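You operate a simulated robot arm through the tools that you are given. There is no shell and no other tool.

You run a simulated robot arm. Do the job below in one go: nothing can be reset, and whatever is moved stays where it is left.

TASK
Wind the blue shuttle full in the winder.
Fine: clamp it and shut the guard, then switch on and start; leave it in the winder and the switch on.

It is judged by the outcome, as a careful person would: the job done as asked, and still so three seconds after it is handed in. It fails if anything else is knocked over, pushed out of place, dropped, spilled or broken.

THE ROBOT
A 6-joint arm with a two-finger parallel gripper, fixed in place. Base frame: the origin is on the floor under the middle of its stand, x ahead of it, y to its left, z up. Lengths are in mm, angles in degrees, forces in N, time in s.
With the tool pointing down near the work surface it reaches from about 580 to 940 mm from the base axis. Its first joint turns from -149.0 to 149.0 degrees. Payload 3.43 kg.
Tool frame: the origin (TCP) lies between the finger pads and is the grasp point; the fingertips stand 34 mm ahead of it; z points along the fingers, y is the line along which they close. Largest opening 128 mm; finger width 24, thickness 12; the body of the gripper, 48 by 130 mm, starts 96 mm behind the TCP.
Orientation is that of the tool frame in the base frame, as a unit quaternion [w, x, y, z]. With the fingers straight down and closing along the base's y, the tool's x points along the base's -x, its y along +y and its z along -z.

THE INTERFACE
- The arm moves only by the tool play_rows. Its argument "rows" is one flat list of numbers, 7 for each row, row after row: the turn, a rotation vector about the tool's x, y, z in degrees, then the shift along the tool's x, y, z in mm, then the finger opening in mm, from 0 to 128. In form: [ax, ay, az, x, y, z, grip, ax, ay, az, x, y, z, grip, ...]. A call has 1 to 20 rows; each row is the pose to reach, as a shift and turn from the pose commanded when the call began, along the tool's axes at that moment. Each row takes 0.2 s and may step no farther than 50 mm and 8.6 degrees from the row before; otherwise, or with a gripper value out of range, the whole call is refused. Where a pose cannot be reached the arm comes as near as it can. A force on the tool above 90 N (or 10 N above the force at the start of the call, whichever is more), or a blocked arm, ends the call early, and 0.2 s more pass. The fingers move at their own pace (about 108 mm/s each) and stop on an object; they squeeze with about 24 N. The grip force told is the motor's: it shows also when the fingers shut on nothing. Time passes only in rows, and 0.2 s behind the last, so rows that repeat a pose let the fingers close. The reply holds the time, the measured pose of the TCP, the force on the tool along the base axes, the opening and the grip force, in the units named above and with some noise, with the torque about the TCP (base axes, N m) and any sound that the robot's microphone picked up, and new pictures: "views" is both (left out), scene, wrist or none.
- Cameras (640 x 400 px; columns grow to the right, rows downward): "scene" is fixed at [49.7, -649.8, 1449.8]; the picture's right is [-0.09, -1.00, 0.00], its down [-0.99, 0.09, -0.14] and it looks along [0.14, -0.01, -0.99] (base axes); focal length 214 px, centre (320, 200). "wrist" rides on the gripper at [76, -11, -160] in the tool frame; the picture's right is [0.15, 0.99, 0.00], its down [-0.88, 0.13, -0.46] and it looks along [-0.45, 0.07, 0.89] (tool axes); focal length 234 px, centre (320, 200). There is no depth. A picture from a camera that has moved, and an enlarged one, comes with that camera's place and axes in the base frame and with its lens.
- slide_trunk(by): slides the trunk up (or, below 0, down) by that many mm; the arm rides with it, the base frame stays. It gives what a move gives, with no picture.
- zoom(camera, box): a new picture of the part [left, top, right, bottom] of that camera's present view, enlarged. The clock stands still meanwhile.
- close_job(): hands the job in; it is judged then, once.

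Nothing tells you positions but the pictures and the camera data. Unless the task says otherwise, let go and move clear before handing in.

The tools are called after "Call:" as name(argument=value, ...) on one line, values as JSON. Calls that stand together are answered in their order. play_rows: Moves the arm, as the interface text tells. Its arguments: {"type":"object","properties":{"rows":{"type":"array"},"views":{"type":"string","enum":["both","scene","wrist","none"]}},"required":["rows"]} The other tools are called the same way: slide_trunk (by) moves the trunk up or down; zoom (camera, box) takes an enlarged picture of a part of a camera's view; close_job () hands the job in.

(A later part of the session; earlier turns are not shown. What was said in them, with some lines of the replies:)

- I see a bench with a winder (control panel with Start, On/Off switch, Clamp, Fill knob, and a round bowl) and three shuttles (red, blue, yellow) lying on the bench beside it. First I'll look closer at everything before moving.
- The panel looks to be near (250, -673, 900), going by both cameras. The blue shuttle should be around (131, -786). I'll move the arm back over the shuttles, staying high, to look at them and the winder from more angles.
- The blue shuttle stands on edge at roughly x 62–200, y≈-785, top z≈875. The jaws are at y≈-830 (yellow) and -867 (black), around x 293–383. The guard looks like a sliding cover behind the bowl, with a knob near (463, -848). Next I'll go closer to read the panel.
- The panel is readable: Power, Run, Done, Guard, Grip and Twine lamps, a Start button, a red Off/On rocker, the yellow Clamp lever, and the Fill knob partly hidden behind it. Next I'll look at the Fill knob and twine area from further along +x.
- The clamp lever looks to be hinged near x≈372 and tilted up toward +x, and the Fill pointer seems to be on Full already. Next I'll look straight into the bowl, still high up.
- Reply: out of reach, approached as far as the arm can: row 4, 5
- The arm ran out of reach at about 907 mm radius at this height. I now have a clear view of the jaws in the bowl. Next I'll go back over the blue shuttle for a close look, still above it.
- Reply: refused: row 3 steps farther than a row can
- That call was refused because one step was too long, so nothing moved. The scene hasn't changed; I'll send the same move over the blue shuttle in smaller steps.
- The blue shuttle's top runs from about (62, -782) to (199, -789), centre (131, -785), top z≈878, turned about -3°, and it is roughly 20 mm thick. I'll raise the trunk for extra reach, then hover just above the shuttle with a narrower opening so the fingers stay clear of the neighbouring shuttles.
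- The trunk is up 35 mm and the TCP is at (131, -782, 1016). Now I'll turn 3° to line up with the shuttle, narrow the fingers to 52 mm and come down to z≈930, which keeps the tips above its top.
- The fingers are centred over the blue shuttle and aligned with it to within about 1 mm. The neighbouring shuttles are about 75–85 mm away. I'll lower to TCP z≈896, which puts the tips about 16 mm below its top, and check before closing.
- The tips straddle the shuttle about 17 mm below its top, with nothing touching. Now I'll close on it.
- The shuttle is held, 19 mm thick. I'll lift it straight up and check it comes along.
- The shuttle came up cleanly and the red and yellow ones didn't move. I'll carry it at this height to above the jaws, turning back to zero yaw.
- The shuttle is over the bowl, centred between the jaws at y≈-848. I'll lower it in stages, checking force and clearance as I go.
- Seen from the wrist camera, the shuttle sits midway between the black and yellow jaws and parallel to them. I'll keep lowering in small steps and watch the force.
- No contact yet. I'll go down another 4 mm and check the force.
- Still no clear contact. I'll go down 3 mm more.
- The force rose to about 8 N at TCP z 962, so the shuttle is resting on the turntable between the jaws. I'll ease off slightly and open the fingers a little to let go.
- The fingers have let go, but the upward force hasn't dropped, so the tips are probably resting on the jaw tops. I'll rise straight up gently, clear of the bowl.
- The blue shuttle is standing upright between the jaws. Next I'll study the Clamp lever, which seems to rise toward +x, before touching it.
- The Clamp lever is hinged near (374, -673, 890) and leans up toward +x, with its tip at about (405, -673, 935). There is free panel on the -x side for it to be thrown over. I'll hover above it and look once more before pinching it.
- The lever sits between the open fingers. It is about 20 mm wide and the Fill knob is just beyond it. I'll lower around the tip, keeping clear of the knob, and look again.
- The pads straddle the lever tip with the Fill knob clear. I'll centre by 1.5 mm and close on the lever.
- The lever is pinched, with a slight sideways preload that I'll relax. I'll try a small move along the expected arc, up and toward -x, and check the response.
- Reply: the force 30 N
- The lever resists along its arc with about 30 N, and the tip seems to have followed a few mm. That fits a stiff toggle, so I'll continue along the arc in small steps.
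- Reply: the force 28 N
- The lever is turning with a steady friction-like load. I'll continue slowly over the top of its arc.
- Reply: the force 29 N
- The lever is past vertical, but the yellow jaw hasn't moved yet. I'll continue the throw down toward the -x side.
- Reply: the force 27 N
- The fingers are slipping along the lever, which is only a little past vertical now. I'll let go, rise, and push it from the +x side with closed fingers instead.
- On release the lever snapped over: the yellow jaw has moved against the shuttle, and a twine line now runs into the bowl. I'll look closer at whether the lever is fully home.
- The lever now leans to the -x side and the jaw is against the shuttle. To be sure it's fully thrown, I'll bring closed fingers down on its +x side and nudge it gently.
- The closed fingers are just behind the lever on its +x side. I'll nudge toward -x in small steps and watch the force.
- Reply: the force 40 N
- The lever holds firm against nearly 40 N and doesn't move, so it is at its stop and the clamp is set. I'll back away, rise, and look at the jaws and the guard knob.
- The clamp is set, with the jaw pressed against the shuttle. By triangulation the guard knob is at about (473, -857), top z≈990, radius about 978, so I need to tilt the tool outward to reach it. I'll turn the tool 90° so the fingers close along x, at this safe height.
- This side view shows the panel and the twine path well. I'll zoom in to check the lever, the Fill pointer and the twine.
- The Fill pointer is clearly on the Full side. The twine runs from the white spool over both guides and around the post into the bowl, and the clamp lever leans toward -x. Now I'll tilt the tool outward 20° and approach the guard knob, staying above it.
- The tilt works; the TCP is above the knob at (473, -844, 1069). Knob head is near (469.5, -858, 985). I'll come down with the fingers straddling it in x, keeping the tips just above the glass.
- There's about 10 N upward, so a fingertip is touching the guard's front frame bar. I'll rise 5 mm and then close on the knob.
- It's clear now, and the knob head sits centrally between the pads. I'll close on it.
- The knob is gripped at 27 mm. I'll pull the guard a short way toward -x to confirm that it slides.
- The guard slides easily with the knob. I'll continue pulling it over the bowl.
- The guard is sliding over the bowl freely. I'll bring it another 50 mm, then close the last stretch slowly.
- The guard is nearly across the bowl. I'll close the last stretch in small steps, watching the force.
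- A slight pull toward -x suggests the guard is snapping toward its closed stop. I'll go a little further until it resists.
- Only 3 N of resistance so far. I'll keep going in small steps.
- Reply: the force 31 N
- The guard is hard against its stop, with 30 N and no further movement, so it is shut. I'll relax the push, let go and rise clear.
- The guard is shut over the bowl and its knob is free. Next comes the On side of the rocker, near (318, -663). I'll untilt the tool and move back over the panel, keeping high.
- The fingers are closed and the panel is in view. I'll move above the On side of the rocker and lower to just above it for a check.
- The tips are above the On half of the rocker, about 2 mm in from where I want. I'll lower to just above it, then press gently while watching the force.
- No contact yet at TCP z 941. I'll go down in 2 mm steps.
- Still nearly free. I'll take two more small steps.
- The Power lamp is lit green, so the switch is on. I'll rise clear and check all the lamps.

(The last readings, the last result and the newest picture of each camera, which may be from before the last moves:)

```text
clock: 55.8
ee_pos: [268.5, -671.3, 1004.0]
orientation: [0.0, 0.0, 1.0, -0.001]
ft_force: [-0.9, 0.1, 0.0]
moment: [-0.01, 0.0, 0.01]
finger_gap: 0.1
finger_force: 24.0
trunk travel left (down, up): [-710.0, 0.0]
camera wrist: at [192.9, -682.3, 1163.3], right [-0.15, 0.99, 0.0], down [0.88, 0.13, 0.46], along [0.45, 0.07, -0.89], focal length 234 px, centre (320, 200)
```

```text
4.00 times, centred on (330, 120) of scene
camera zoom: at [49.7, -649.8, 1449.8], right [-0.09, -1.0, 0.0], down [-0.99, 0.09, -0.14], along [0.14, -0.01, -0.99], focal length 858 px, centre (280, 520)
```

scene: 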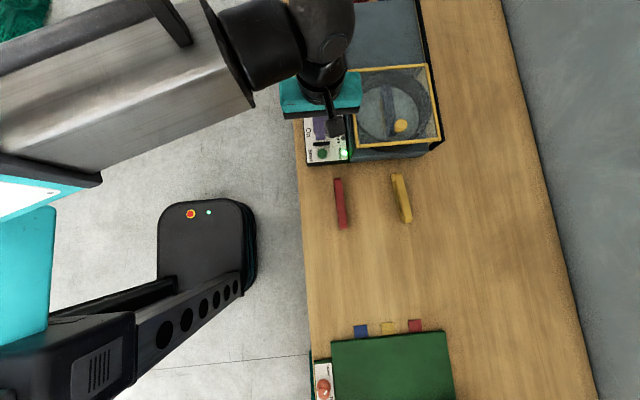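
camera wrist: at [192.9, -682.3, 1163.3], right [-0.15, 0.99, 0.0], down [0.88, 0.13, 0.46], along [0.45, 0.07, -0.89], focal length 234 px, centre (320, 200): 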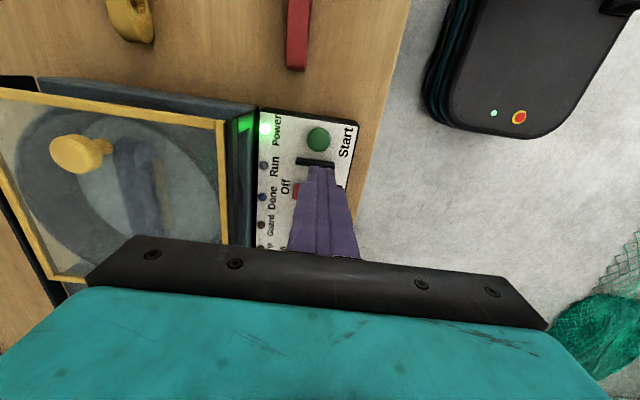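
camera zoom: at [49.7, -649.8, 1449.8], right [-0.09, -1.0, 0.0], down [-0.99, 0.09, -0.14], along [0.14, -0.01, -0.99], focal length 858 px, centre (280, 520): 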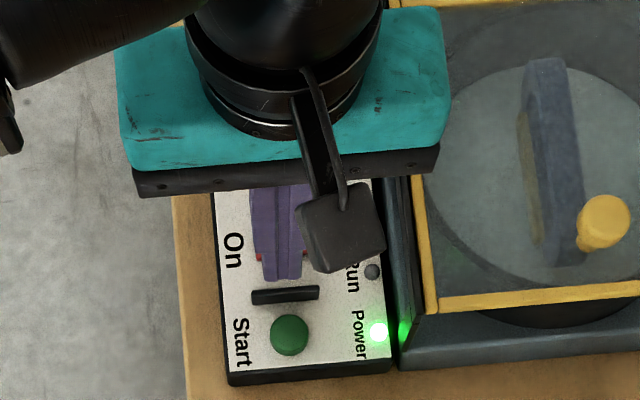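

Power is on and no fault lamps show in view. The Start button is at about (253, -674). I'll move over it and lower to just above.

Call:
play_rows(rows=[0, 0, 0, 15.5, -3, 0, 1, 0, 0, 0, 15.5, -3, 25, 1, 0, 0, 0, 15.5, -3, 45, 1, 0, 0, 0, 15.5, -3, 58, 1, 0, 0, 0, 15.5, -3, 58, 1])

Call:
zoom(camera="wrist", box=[220, 60, 420, 260])

Call:
zoom(camera="scene", box=[290, 100, 370, 180])

```text
clock: 57.0
ee_pos: [253.0, -675.0, 944.9]
orientation: [0.0, 0.0, 1.0, 0.0]
ft_force: [0.2, 0.2, -0.5]
moment: [-0.02, 0.0, 0.03]
finger_gap: 0.2
finger_force: 24.0
trunk travel left (down, up): [-710.0, 0.0]
camera wrist: at [177.2, -686.1, 1105.1], right [-0.15, 0.99, 0.0], down [0.88, 0.13, 0.46], along [0.45, 0.07, -0.89], focal length 234 px, centre (320, 200)
```

scene: 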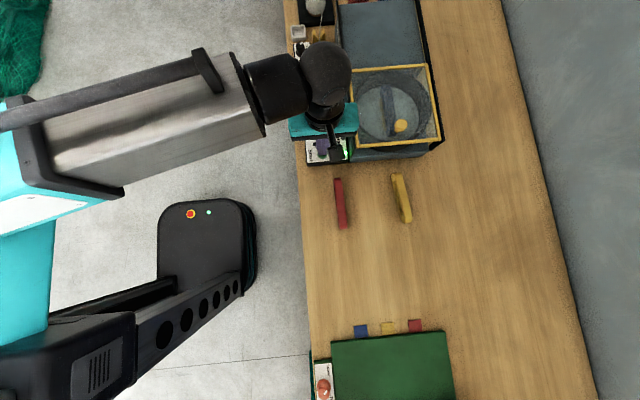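
wrist: 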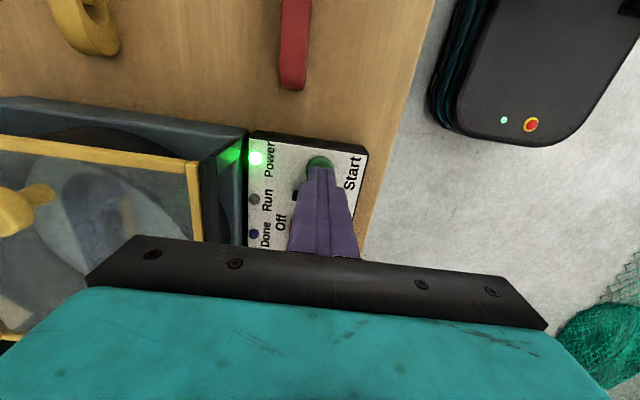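

```text
2.00 times, centred on (320, 160) of wrist
camera zoom: at [177.2, -686.1, 1105.1], right [-0.15, 0.99, 0.0], down [0.88, 0.13, 0.46], along [0.45, 0.07, -0.89], focal length 468 px, centre (320, 280)
```

zoom: 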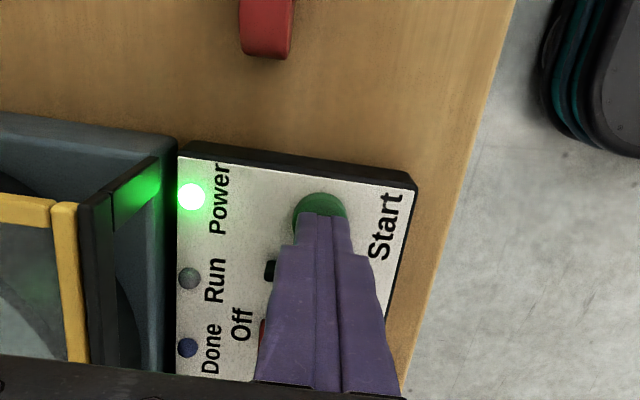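

```text
5.00 times, centred on (330, 140) of scene
camera zoom: at [49.7, -649.8, 1449.8], right [-0.09, -1.0, 0.0], down [-0.99, 0.09, -0.14], along [0.14, -0.01, -0.99], focal length 1072 px, centre (270, 500)
```

zoom: 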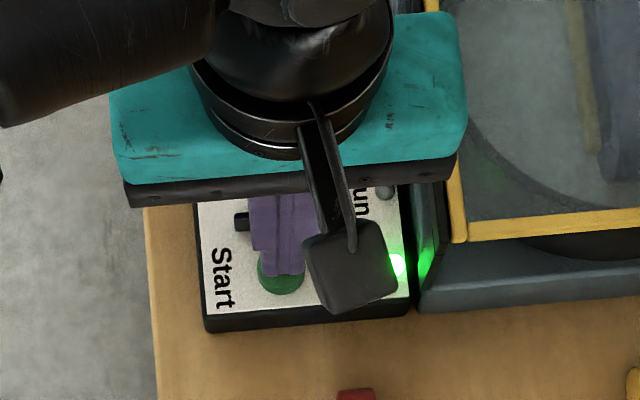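

The tips are over the Start button. I'll press down in small steps.

Call:
play_rows(rows=[0, 0, 0, 2, 0, 4, 1, 0, 0, 0, 2, 0, 7, 1], views="none")

```text
clock: 57.6
ee_pos: [249.8, -675.1, 937.4]
orientation: [0.0, 0.0, 1.0, 0.0]
ft_force: [-0.3, 0.3, 0.7]
moment: [0.02, -0.01, 0.02]
finger_gap: 0.0
finger_force: 23.7
trunk travel left (down, up): [-710.0, 0.0]
```

No contact yet; I'll go down a little more.

Call:
play_rows(rows=[0, 0, 0, 0, 0, 2, 1, 0, 0, 0, 0, 0, 4, 1], views="none")

Call:
zoom(camera="wrist", box=[220, 100, 420, 260])

```text
clock: 58.2
ee_pos: [249.9, -675.1, 935.2]
orientation: [0.0, 0.0, 1.0, 0.0]
ft_force: [-0.4, 0.9, 2.0]
moment: [0.0, -0.03, -0.02]
finger_gap: 0.0
finger_force: 23.7
trunk travel left (down, up): [-710.0, 0.0]
heard: click
```

```text
2.50 times, centred on (320, 180) of wrist
camera zoom: at [175.0, -685.9, 1094.2], right [-0.15, 0.99, 0.0], down [0.88, 0.13, 0.46], along [0.45, 0.07, -0.89], focal length 585 px, centre (320, 250)
```

zoom: 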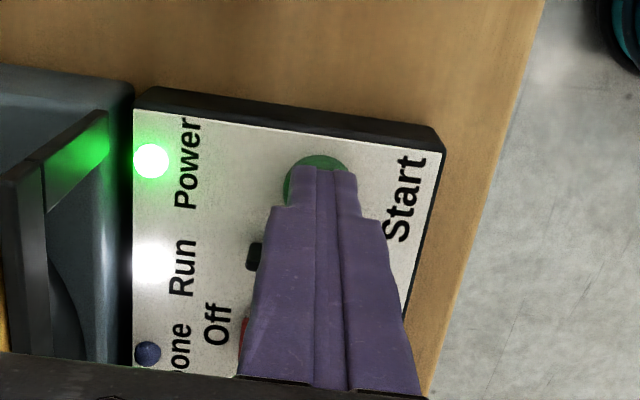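

There was a click and the Run lamp is lit: the winder is running. I'll rise clear, back off, and watch for it to finish.

Call:
play_rows(rows=[0, 0, 0, 0, 0, -10, 1, 0, 0, 0, 0, 0, -45, 1, 0, 0, 0, 0, 0, -90, 1, 0, 0, 0, 20, -20, -120, 1, 0, 0, 0, 40, -50, -130, 1, 0, 0, 0, 40, -50, -130, 1])

Call:
zoom(camera="wrist", box=[120, 60, 420, 260])

```text
clock: 59.6
ee_pos: [210.4, -725.1, 1065.7]
orientation: [-0.001, -0.001, 1.0, 0.0]
ft_force: [0.0, 0.1, 0.1]
moment: [0.0, -0.01, -0.03]
finger_gap: 0.0
finger_force: 24.3
trunk travel left (down, up): [-710.0, 0.0]
camera wrist: at [134.8, -735.9, 1225.9], right [-0.15, 0.99, 0.0], down [0.88, 0.13, 0.46], along [0.45, 0.07, -0.89], focal length 234 px, centre (320, 200)
```

scene: 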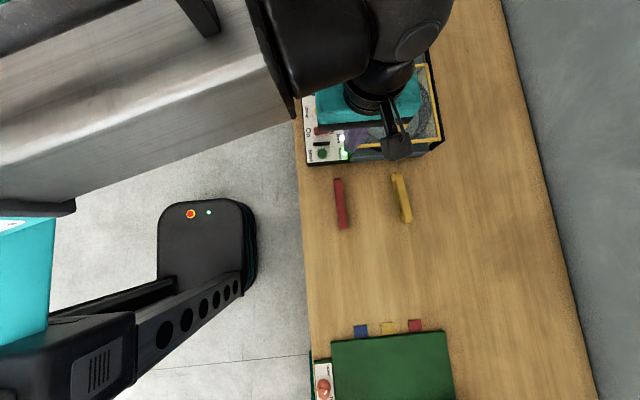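
wrist: 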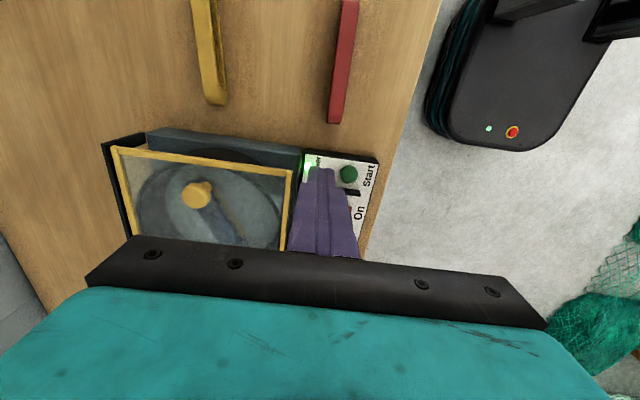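

```text
2.00 times, centred on (270, 160) of wrist
camera zoom: at [134.8, -735.9, 1225.9], right [-0.15, 0.99, 0.0], down [0.88, 0.13, 0.46], along [0.45, 0.07, -0.89], focal length 468 px, centre (420, 280)
```

zoom: 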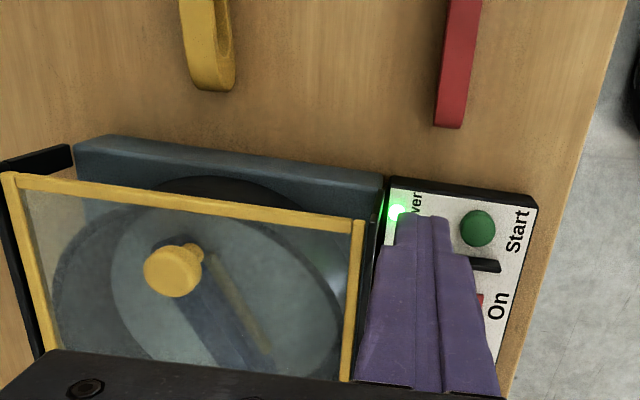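

The turntable is visibly turning under the guard. I'll go back to the starting viewpoint, where both cameras see the panel and bowl, and wait there.

Call:
play_rows(rows=[0, 0, 0, -30, 0, -20, 20, 0, 0, 0, -65, 0, -40, 50, 0, 0, 0, -105, 0, -53, 80, 0, 0, 0, -145, 0, -53, 110, 0, 0, 0, -184, 0, -53, 120, 0, 0, 0, -184, 0, -53, 120])

Call:
zoom(camera="wrist", box=[120, 0, 420, 270])

Call:
zoom(camera="scene", box=[290, 40, 460, 170])

```text
clock: 61.0
ee_pos: [396.8, -724.7, 1118.2]
orientation: [0.0, 0.001, 1.0, 0.0]
ft_force: [0.2, 0.5, 0.0]
moment: [-0.01, 0.04, -0.01]
finger_gap: 120.2
finger_force: 0.1
trunk travel left (down, up): [-710.0, 0.0]
camera wrist: at [319.8, -735.4, 1277.9], right [-0.15, 0.99, 0.0], down [0.88, 0.13, 0.46], along [0.45, 0.07, -0.89], focal length 234 px, centre (320, 200)
```

scene: 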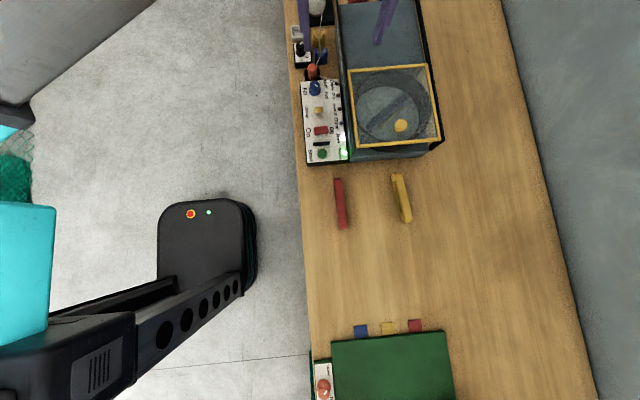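
wrist: 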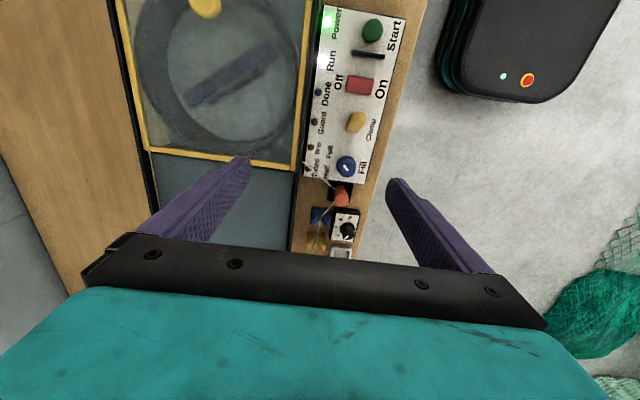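

```text
1.48 times, centred on (270, 135) of wrist
camera zoom: at [319.8, -735.4, 1277.9], right [-0.15, 0.99, 0.0], down [0.88, 0.13, 0.46], along [0.45, 0.07, -0.89], focal length 347 px, centre (394, 296)
```

zoom: 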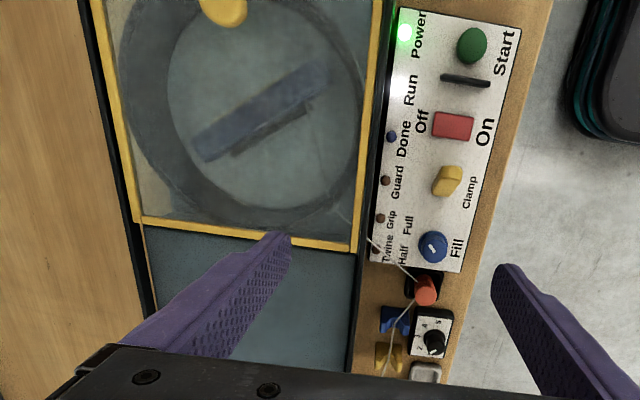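

```text
3.08 times, centred on (375, 105) of scene
camera zoom: at [49.7, -649.8, 1449.8], right [-0.09, -1.0, 0.0], down [-0.99, 0.09, -0.14], along [0.14, -0.01, -0.99], focal length 660 px, centre (151, 492)
```

zoom: 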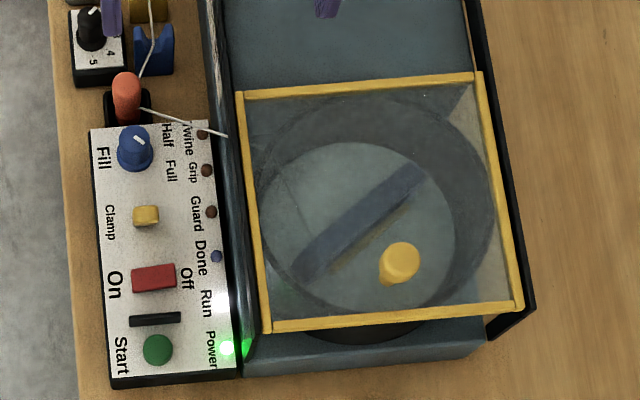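

The winder is running with Power and Run lit. No fault lamps show and the shuttle is turning. I'll hold still and wait for Done.

Call:
play_rows(rows=[0, 0, 0, 0, 0, 0, 120, 0, 0, 0, 0, 0, 0, 120, 0, 0, 0, 0, 0, 0, 120, 0, 0, 0, 0, 0, 0, 120, 0, 0, 0, 0, 0, 0, 120, 0, 0, 0, 0, 0, 0, 120, 0, 0, 0, 0, 0, 0, 120, 0, 0, 0, 0, 0, 0, 120, 0, 0, 0, 0, 0, 0, 120, 0, 0, 0, 0, 0, 0, 120, 0, 0, 0, 0, 0, 0, 120, 0, 0, 0, 0, 0, 0, 120, 0, 0, 0, 0, 0, 0, 120, 0, 0, 0, 0, 0, 0, 120, 0, 0, 0, 0, 0, 0, 120, 0, 0, 0, 0, 0, 0, 120, 0, 0, 0, 0, 0, 0, 120, 0, 0, 0, 0, 0, 0, 120, 0, 0, 0, 0, 0, 0, 120, 0, 0, 0, 0, 0, 0, 120], views="none")

Call:
zoom(camera="scene", box=[290, 40, 460, 170])

```text
clock: 65.2
ee_pos: [395.9, -724.4, 1118.5]
orientation: [0.0, 0.001, 1.0, 0.0]
ft_force: [-0.5, 0.3, -0.8]
moment: [0.05, 0.03, -0.02]
finger_gap: 120.0
finger_force: 0.0
trunk travel left (down, up): [-710.0, 0.0]
```

```text
3.08 times, centred on (375, 105) of scene
camera zoom: at [49.7, -649.8, 1449.8], right [-0.09, -1.0, 0.0], down [-0.99, 0.09, -0.14], along [0.14, -0.01, -0.99], focal length 660 px, centre (151, 492)
```

zoom: 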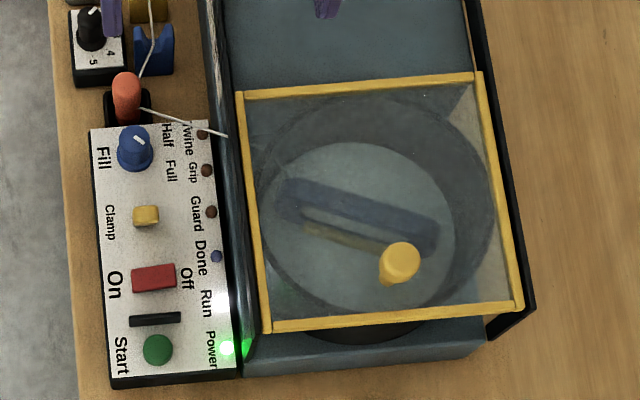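

Still running normally. I'll keep waiting.

Call:
play_rows(rows=[0, 0, 0, 0, 0, 0, 120, 0, 0, 0, 0, 0, 0, 120, 0, 0, 0, 0, 0, 0, 120, 0, 0, 0, 0, 0, 0, 120, 0, 0, 0, 0, 0, 0, 120, 0, 0, 0, 0, 0, 0, 120, 0, 0, 0, 0, 0, 0, 120, 0, 0, 0, 0, 0, 0, 120, 0, 0, 0, 0, 0, 0, 120, 0, 0, 0, 0, 0, 0, 120, 0, 0, 0, 0, 0, 0, 120, 0, 0, 0, 0, 0, 0, 120, 0, 0, 0, 0, 0, 0, 120, 0, 0, 0, 0, 0, 0, 120, 0, 0, 0, 0, 0, 0, 120, 0, 0, 0, 0, 0, 0, 120, 0, 0, 0, 0, 0, 0, 120, 0, 0, 0, 0, 0, 0, 120, 0, 0, 0, 0, 0, 0, 120, 0, 0, 0, 0, 0, 0, 120], views="none")

Call:
zoom(camera="scene", box=[290, 40, 460, 170])

```text
clock: 69.4
ee_pos: [396.0, -723.8, 1117.9]
orientation: [0.0, 0.0, 1.0, -0.001]
ft_force: [0.1, 0.4, 0.5]
moment: [-0.02, -0.01, 0.0]
finger_gap: 120.1
finger_force: 0.1
trunk travel left (down, up): [-710.0, 0.0]
```

```text
3.08 times, centred on (375, 105) of scene
camera zoom: at [49.7, -649.8, 1449.8], right [-0.09, -1.0, 0.0], down [-0.99, 0.09, -0.14], along [0.14, -0.01, -0.99], focal length 660 px, centre (151, 492)
```

zoom: 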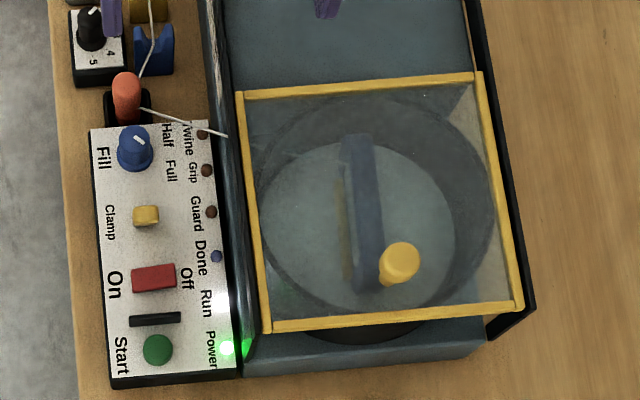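

Run is still lit and Done isn't yet. I'll keep waiting.

Call:
play_rows(rows=[0, 0, 0, 0, 0, 0, 120, 0, 0, 0, 0, 0, 0, 120, 0, 0, 0, 0, 0, 0, 120, 0, 0, 0, 0, 0, 0, 120, 0, 0, 0, 0, 0, 0, 120, 0, 0, 0, 0, 0, 0, 120, 0, 0, 0, 0, 0, 0, 120, 0, 0, 0, 0, 0, 0, 120, 0, 0, 0, 0, 0, 0, 120, 0, 0, 0, 0, 0, 0, 120, 0, 0, 0, 0, 0, 0, 120, 0, 0, 0, 0, 0, 0, 120, 0, 0, 0, 0, 0, 0, 120, 0, 0, 0, 0, 0, 0, 120, 0, 0, 0, 0, 0, 0, 120, 0, 0, 0, 0, 0, 0, 120, 0, 0, 0, 0, 0, 0, 120, 0, 0, 0, 0, 0, 0, 120, 0, 0, 0, 0, 0, 0, 120, 0, 0, 0, 0, 0, 0, 120], views="none")

Call:
play_rows(rows=[0, 0, 0, 0, 0, 0, 120, 0, 0, 0, 0, 0, 0, 120, 0, 0, 0, 0, 0, 0, 120, 0, 0, 0, 0, 0, 0, 120, 0, 0, 0, 0, 0, 0, 120, 0, 0, 0, 0, 0, 0, 120, 0, 0, 0, 0, 0, 0, 120, 0, 0, 0, 0, 0, 0, 120, 0, 0, 0, 0, 0, 0, 120, 0, 0, 0, 0, 0, 0, 120, 0, 0, 0, 0, 0, 0, 120, 0, 0, 0, 0, 0, 0, 120, 0, 0, 0, 0, 0, 0, 120, 0, 0, 0, 0, 0, 0, 120, 0, 0, 0, 0, 0, 0, 120, 0, 0, 0, 0, 0, 0, 120, 0, 0, 0, 0, 0, 0, 120, 0, 0, 0, 0, 0, 0, 120, 0, 0, 0, 0, 0, 0, 120, 0, 0, 0, 0, 0, 0, 120], views="none")

Call:
zoom(camera="scene", box=[290, 40, 460, 170])

```text
clock: 73.6
ee_pos: [396.6, -723.9, 1118.7]
orientation: [0.001, 0.0, 1.0, 0.0]
ft_force: [-1.2, -0.4, -0.6]
moment: [-0.01, 0.01, 0.01]
finger_gap: 120.0
finger_force: 0.0
trunk travel left (down, up): [-710.0, 0.0]
```

```text
clock: 77.8
ee_pos: [396.9, -723.1, 1117.8]
orientation: [-0.001, 0.0, 1.0, 0.0]
ft_force: [0.1, 0.4, 0.3]
moment: [0.03, 0.0, 0.02]
finger_gap: 119.7
finger_force: 0.0
trunk travel left (down, up): [-710.0, 0.0]
```

```text
3.08 times, centred on (375, 105) of scene
camera zoom: at [49.7, -649.8, 1449.8], right [-0.09, -1.0, 0.0], down [-0.99, 0.09, -0.14], along [0.14, -0.01, -0.99], focal length 660 px, centre (151, 492)
```

zoom: 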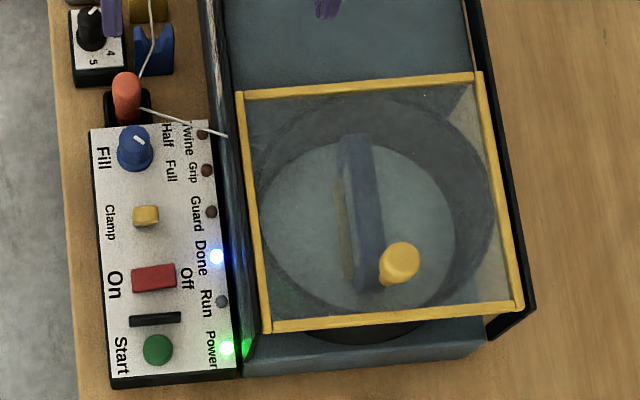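

Done is lit blue and Run has gone out. I'll check the shuttle and the whole scene before handing in.

Call:
zoom(camera="scene", box=[355, 65, 440, 150])

Call:
zoom(camera="wrist", box=[120, 0, 320, 180])

Call:
zoom(camera="wrist", box=[290, 0, 420, 270])

Call:
zoom(camera="scene", box=[280, 150, 480, 400])

```text
4.71 times, centred on (398, 108) of scene
camera zoom: at [49.7, -649.8, 1449.8], right [-0.09, -1.0, 0.0], down [-0.99, 0.09, -0.14], along [0.14, -0.01, -0.99], focal length 1009 px, centre (-45, 635)
```

zoom: 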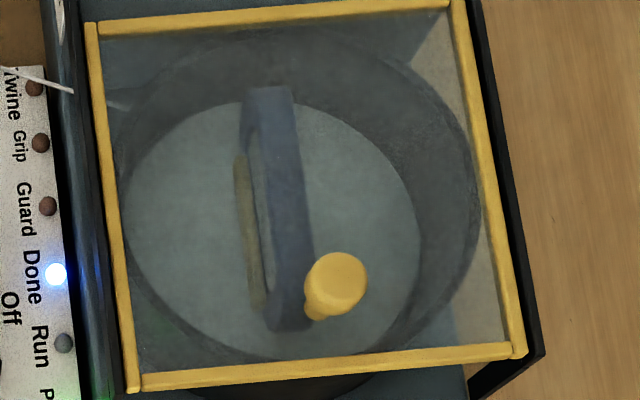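

```text
2.22 times, centred on (220, 90) of wrist
camera zoom: at [319.7, -735.6, 1277.7], right [-0.15, 0.99, 0.0], down [0.88, 0.13, 0.46], along [0.45, 0.07, -0.89], focal length 520 px, centre (542, 444)
```

zoom: 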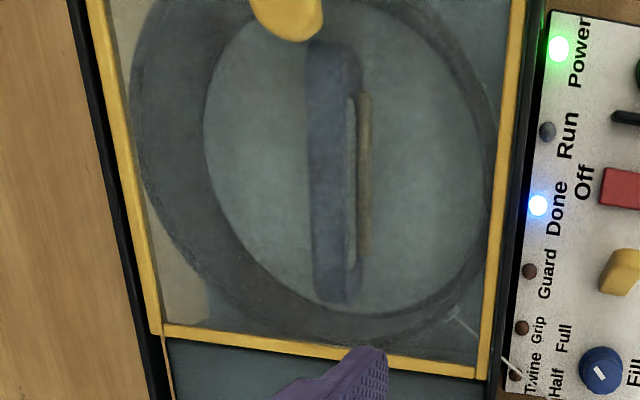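

```text
1.48 times, centred on (355, 135) of wrist
camera zoom: at [319.7, -735.6, 1277.7], right [-0.15, 0.99, 0.0], down [0.88, 0.13, 0.46], along [0.45, 0.07, -0.89], focal length 347 px, centre (268, 296)
```

zoom: 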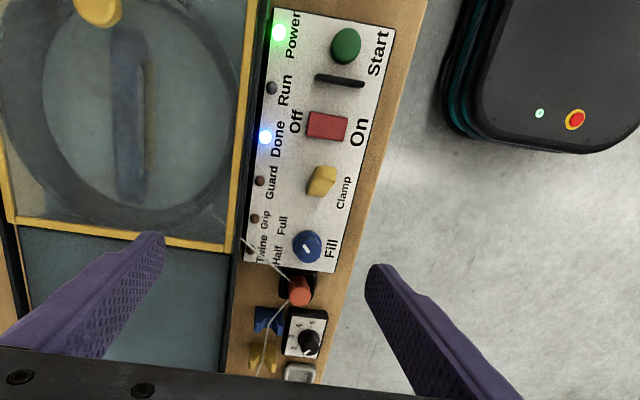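

```text
1.60 times, centred on (380, 275) of scene
camera zoom: at [49.7, -649.8, 1449.8], right [-0.09, -1.0, 0.0], down [-0.99, 0.09, -0.14], along [0.14, -0.01, -0.99], focal length 343 px, centre (224, 80)
```

zoom: 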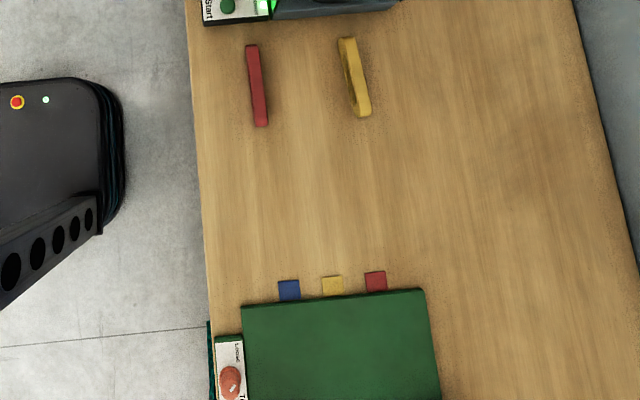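

Power and Done are lit, Run is out, and the slot of the blue shuttle is filled with pale twine along its length. Fill is on Full, the guard is shut, the clamp is set and the switch is on. The red and yellow shuttles haven't moved and the arm is clear, so I'm handing in.

Call:
close_job()

```text
The job is handed in.
```

I wound the blue shuttle in the winder and handed the job in. The Done lamp lit, and the shuttle's slot shows twine along its length.

- **Settings:** Fill was already on Full, so I left it. The clamp is set and the guard is shut. The switch is still on, with the Power lamp lit.
- **Shuttle:** it is still clamped in the winder, as you asked.
- **Everything else:** the red and yellow shuttles are where they were, and no fault lamps lit. I left the arm open and clear of the bench.

While setting the clamp, my fingers slipped off the lever partway. It snapped over to clamped when I let go, and it held when I pushed it with about 40 N. When I set the shuttle down, the fingertips also rested on the jaws at about 10 N. I saw no damage from either.
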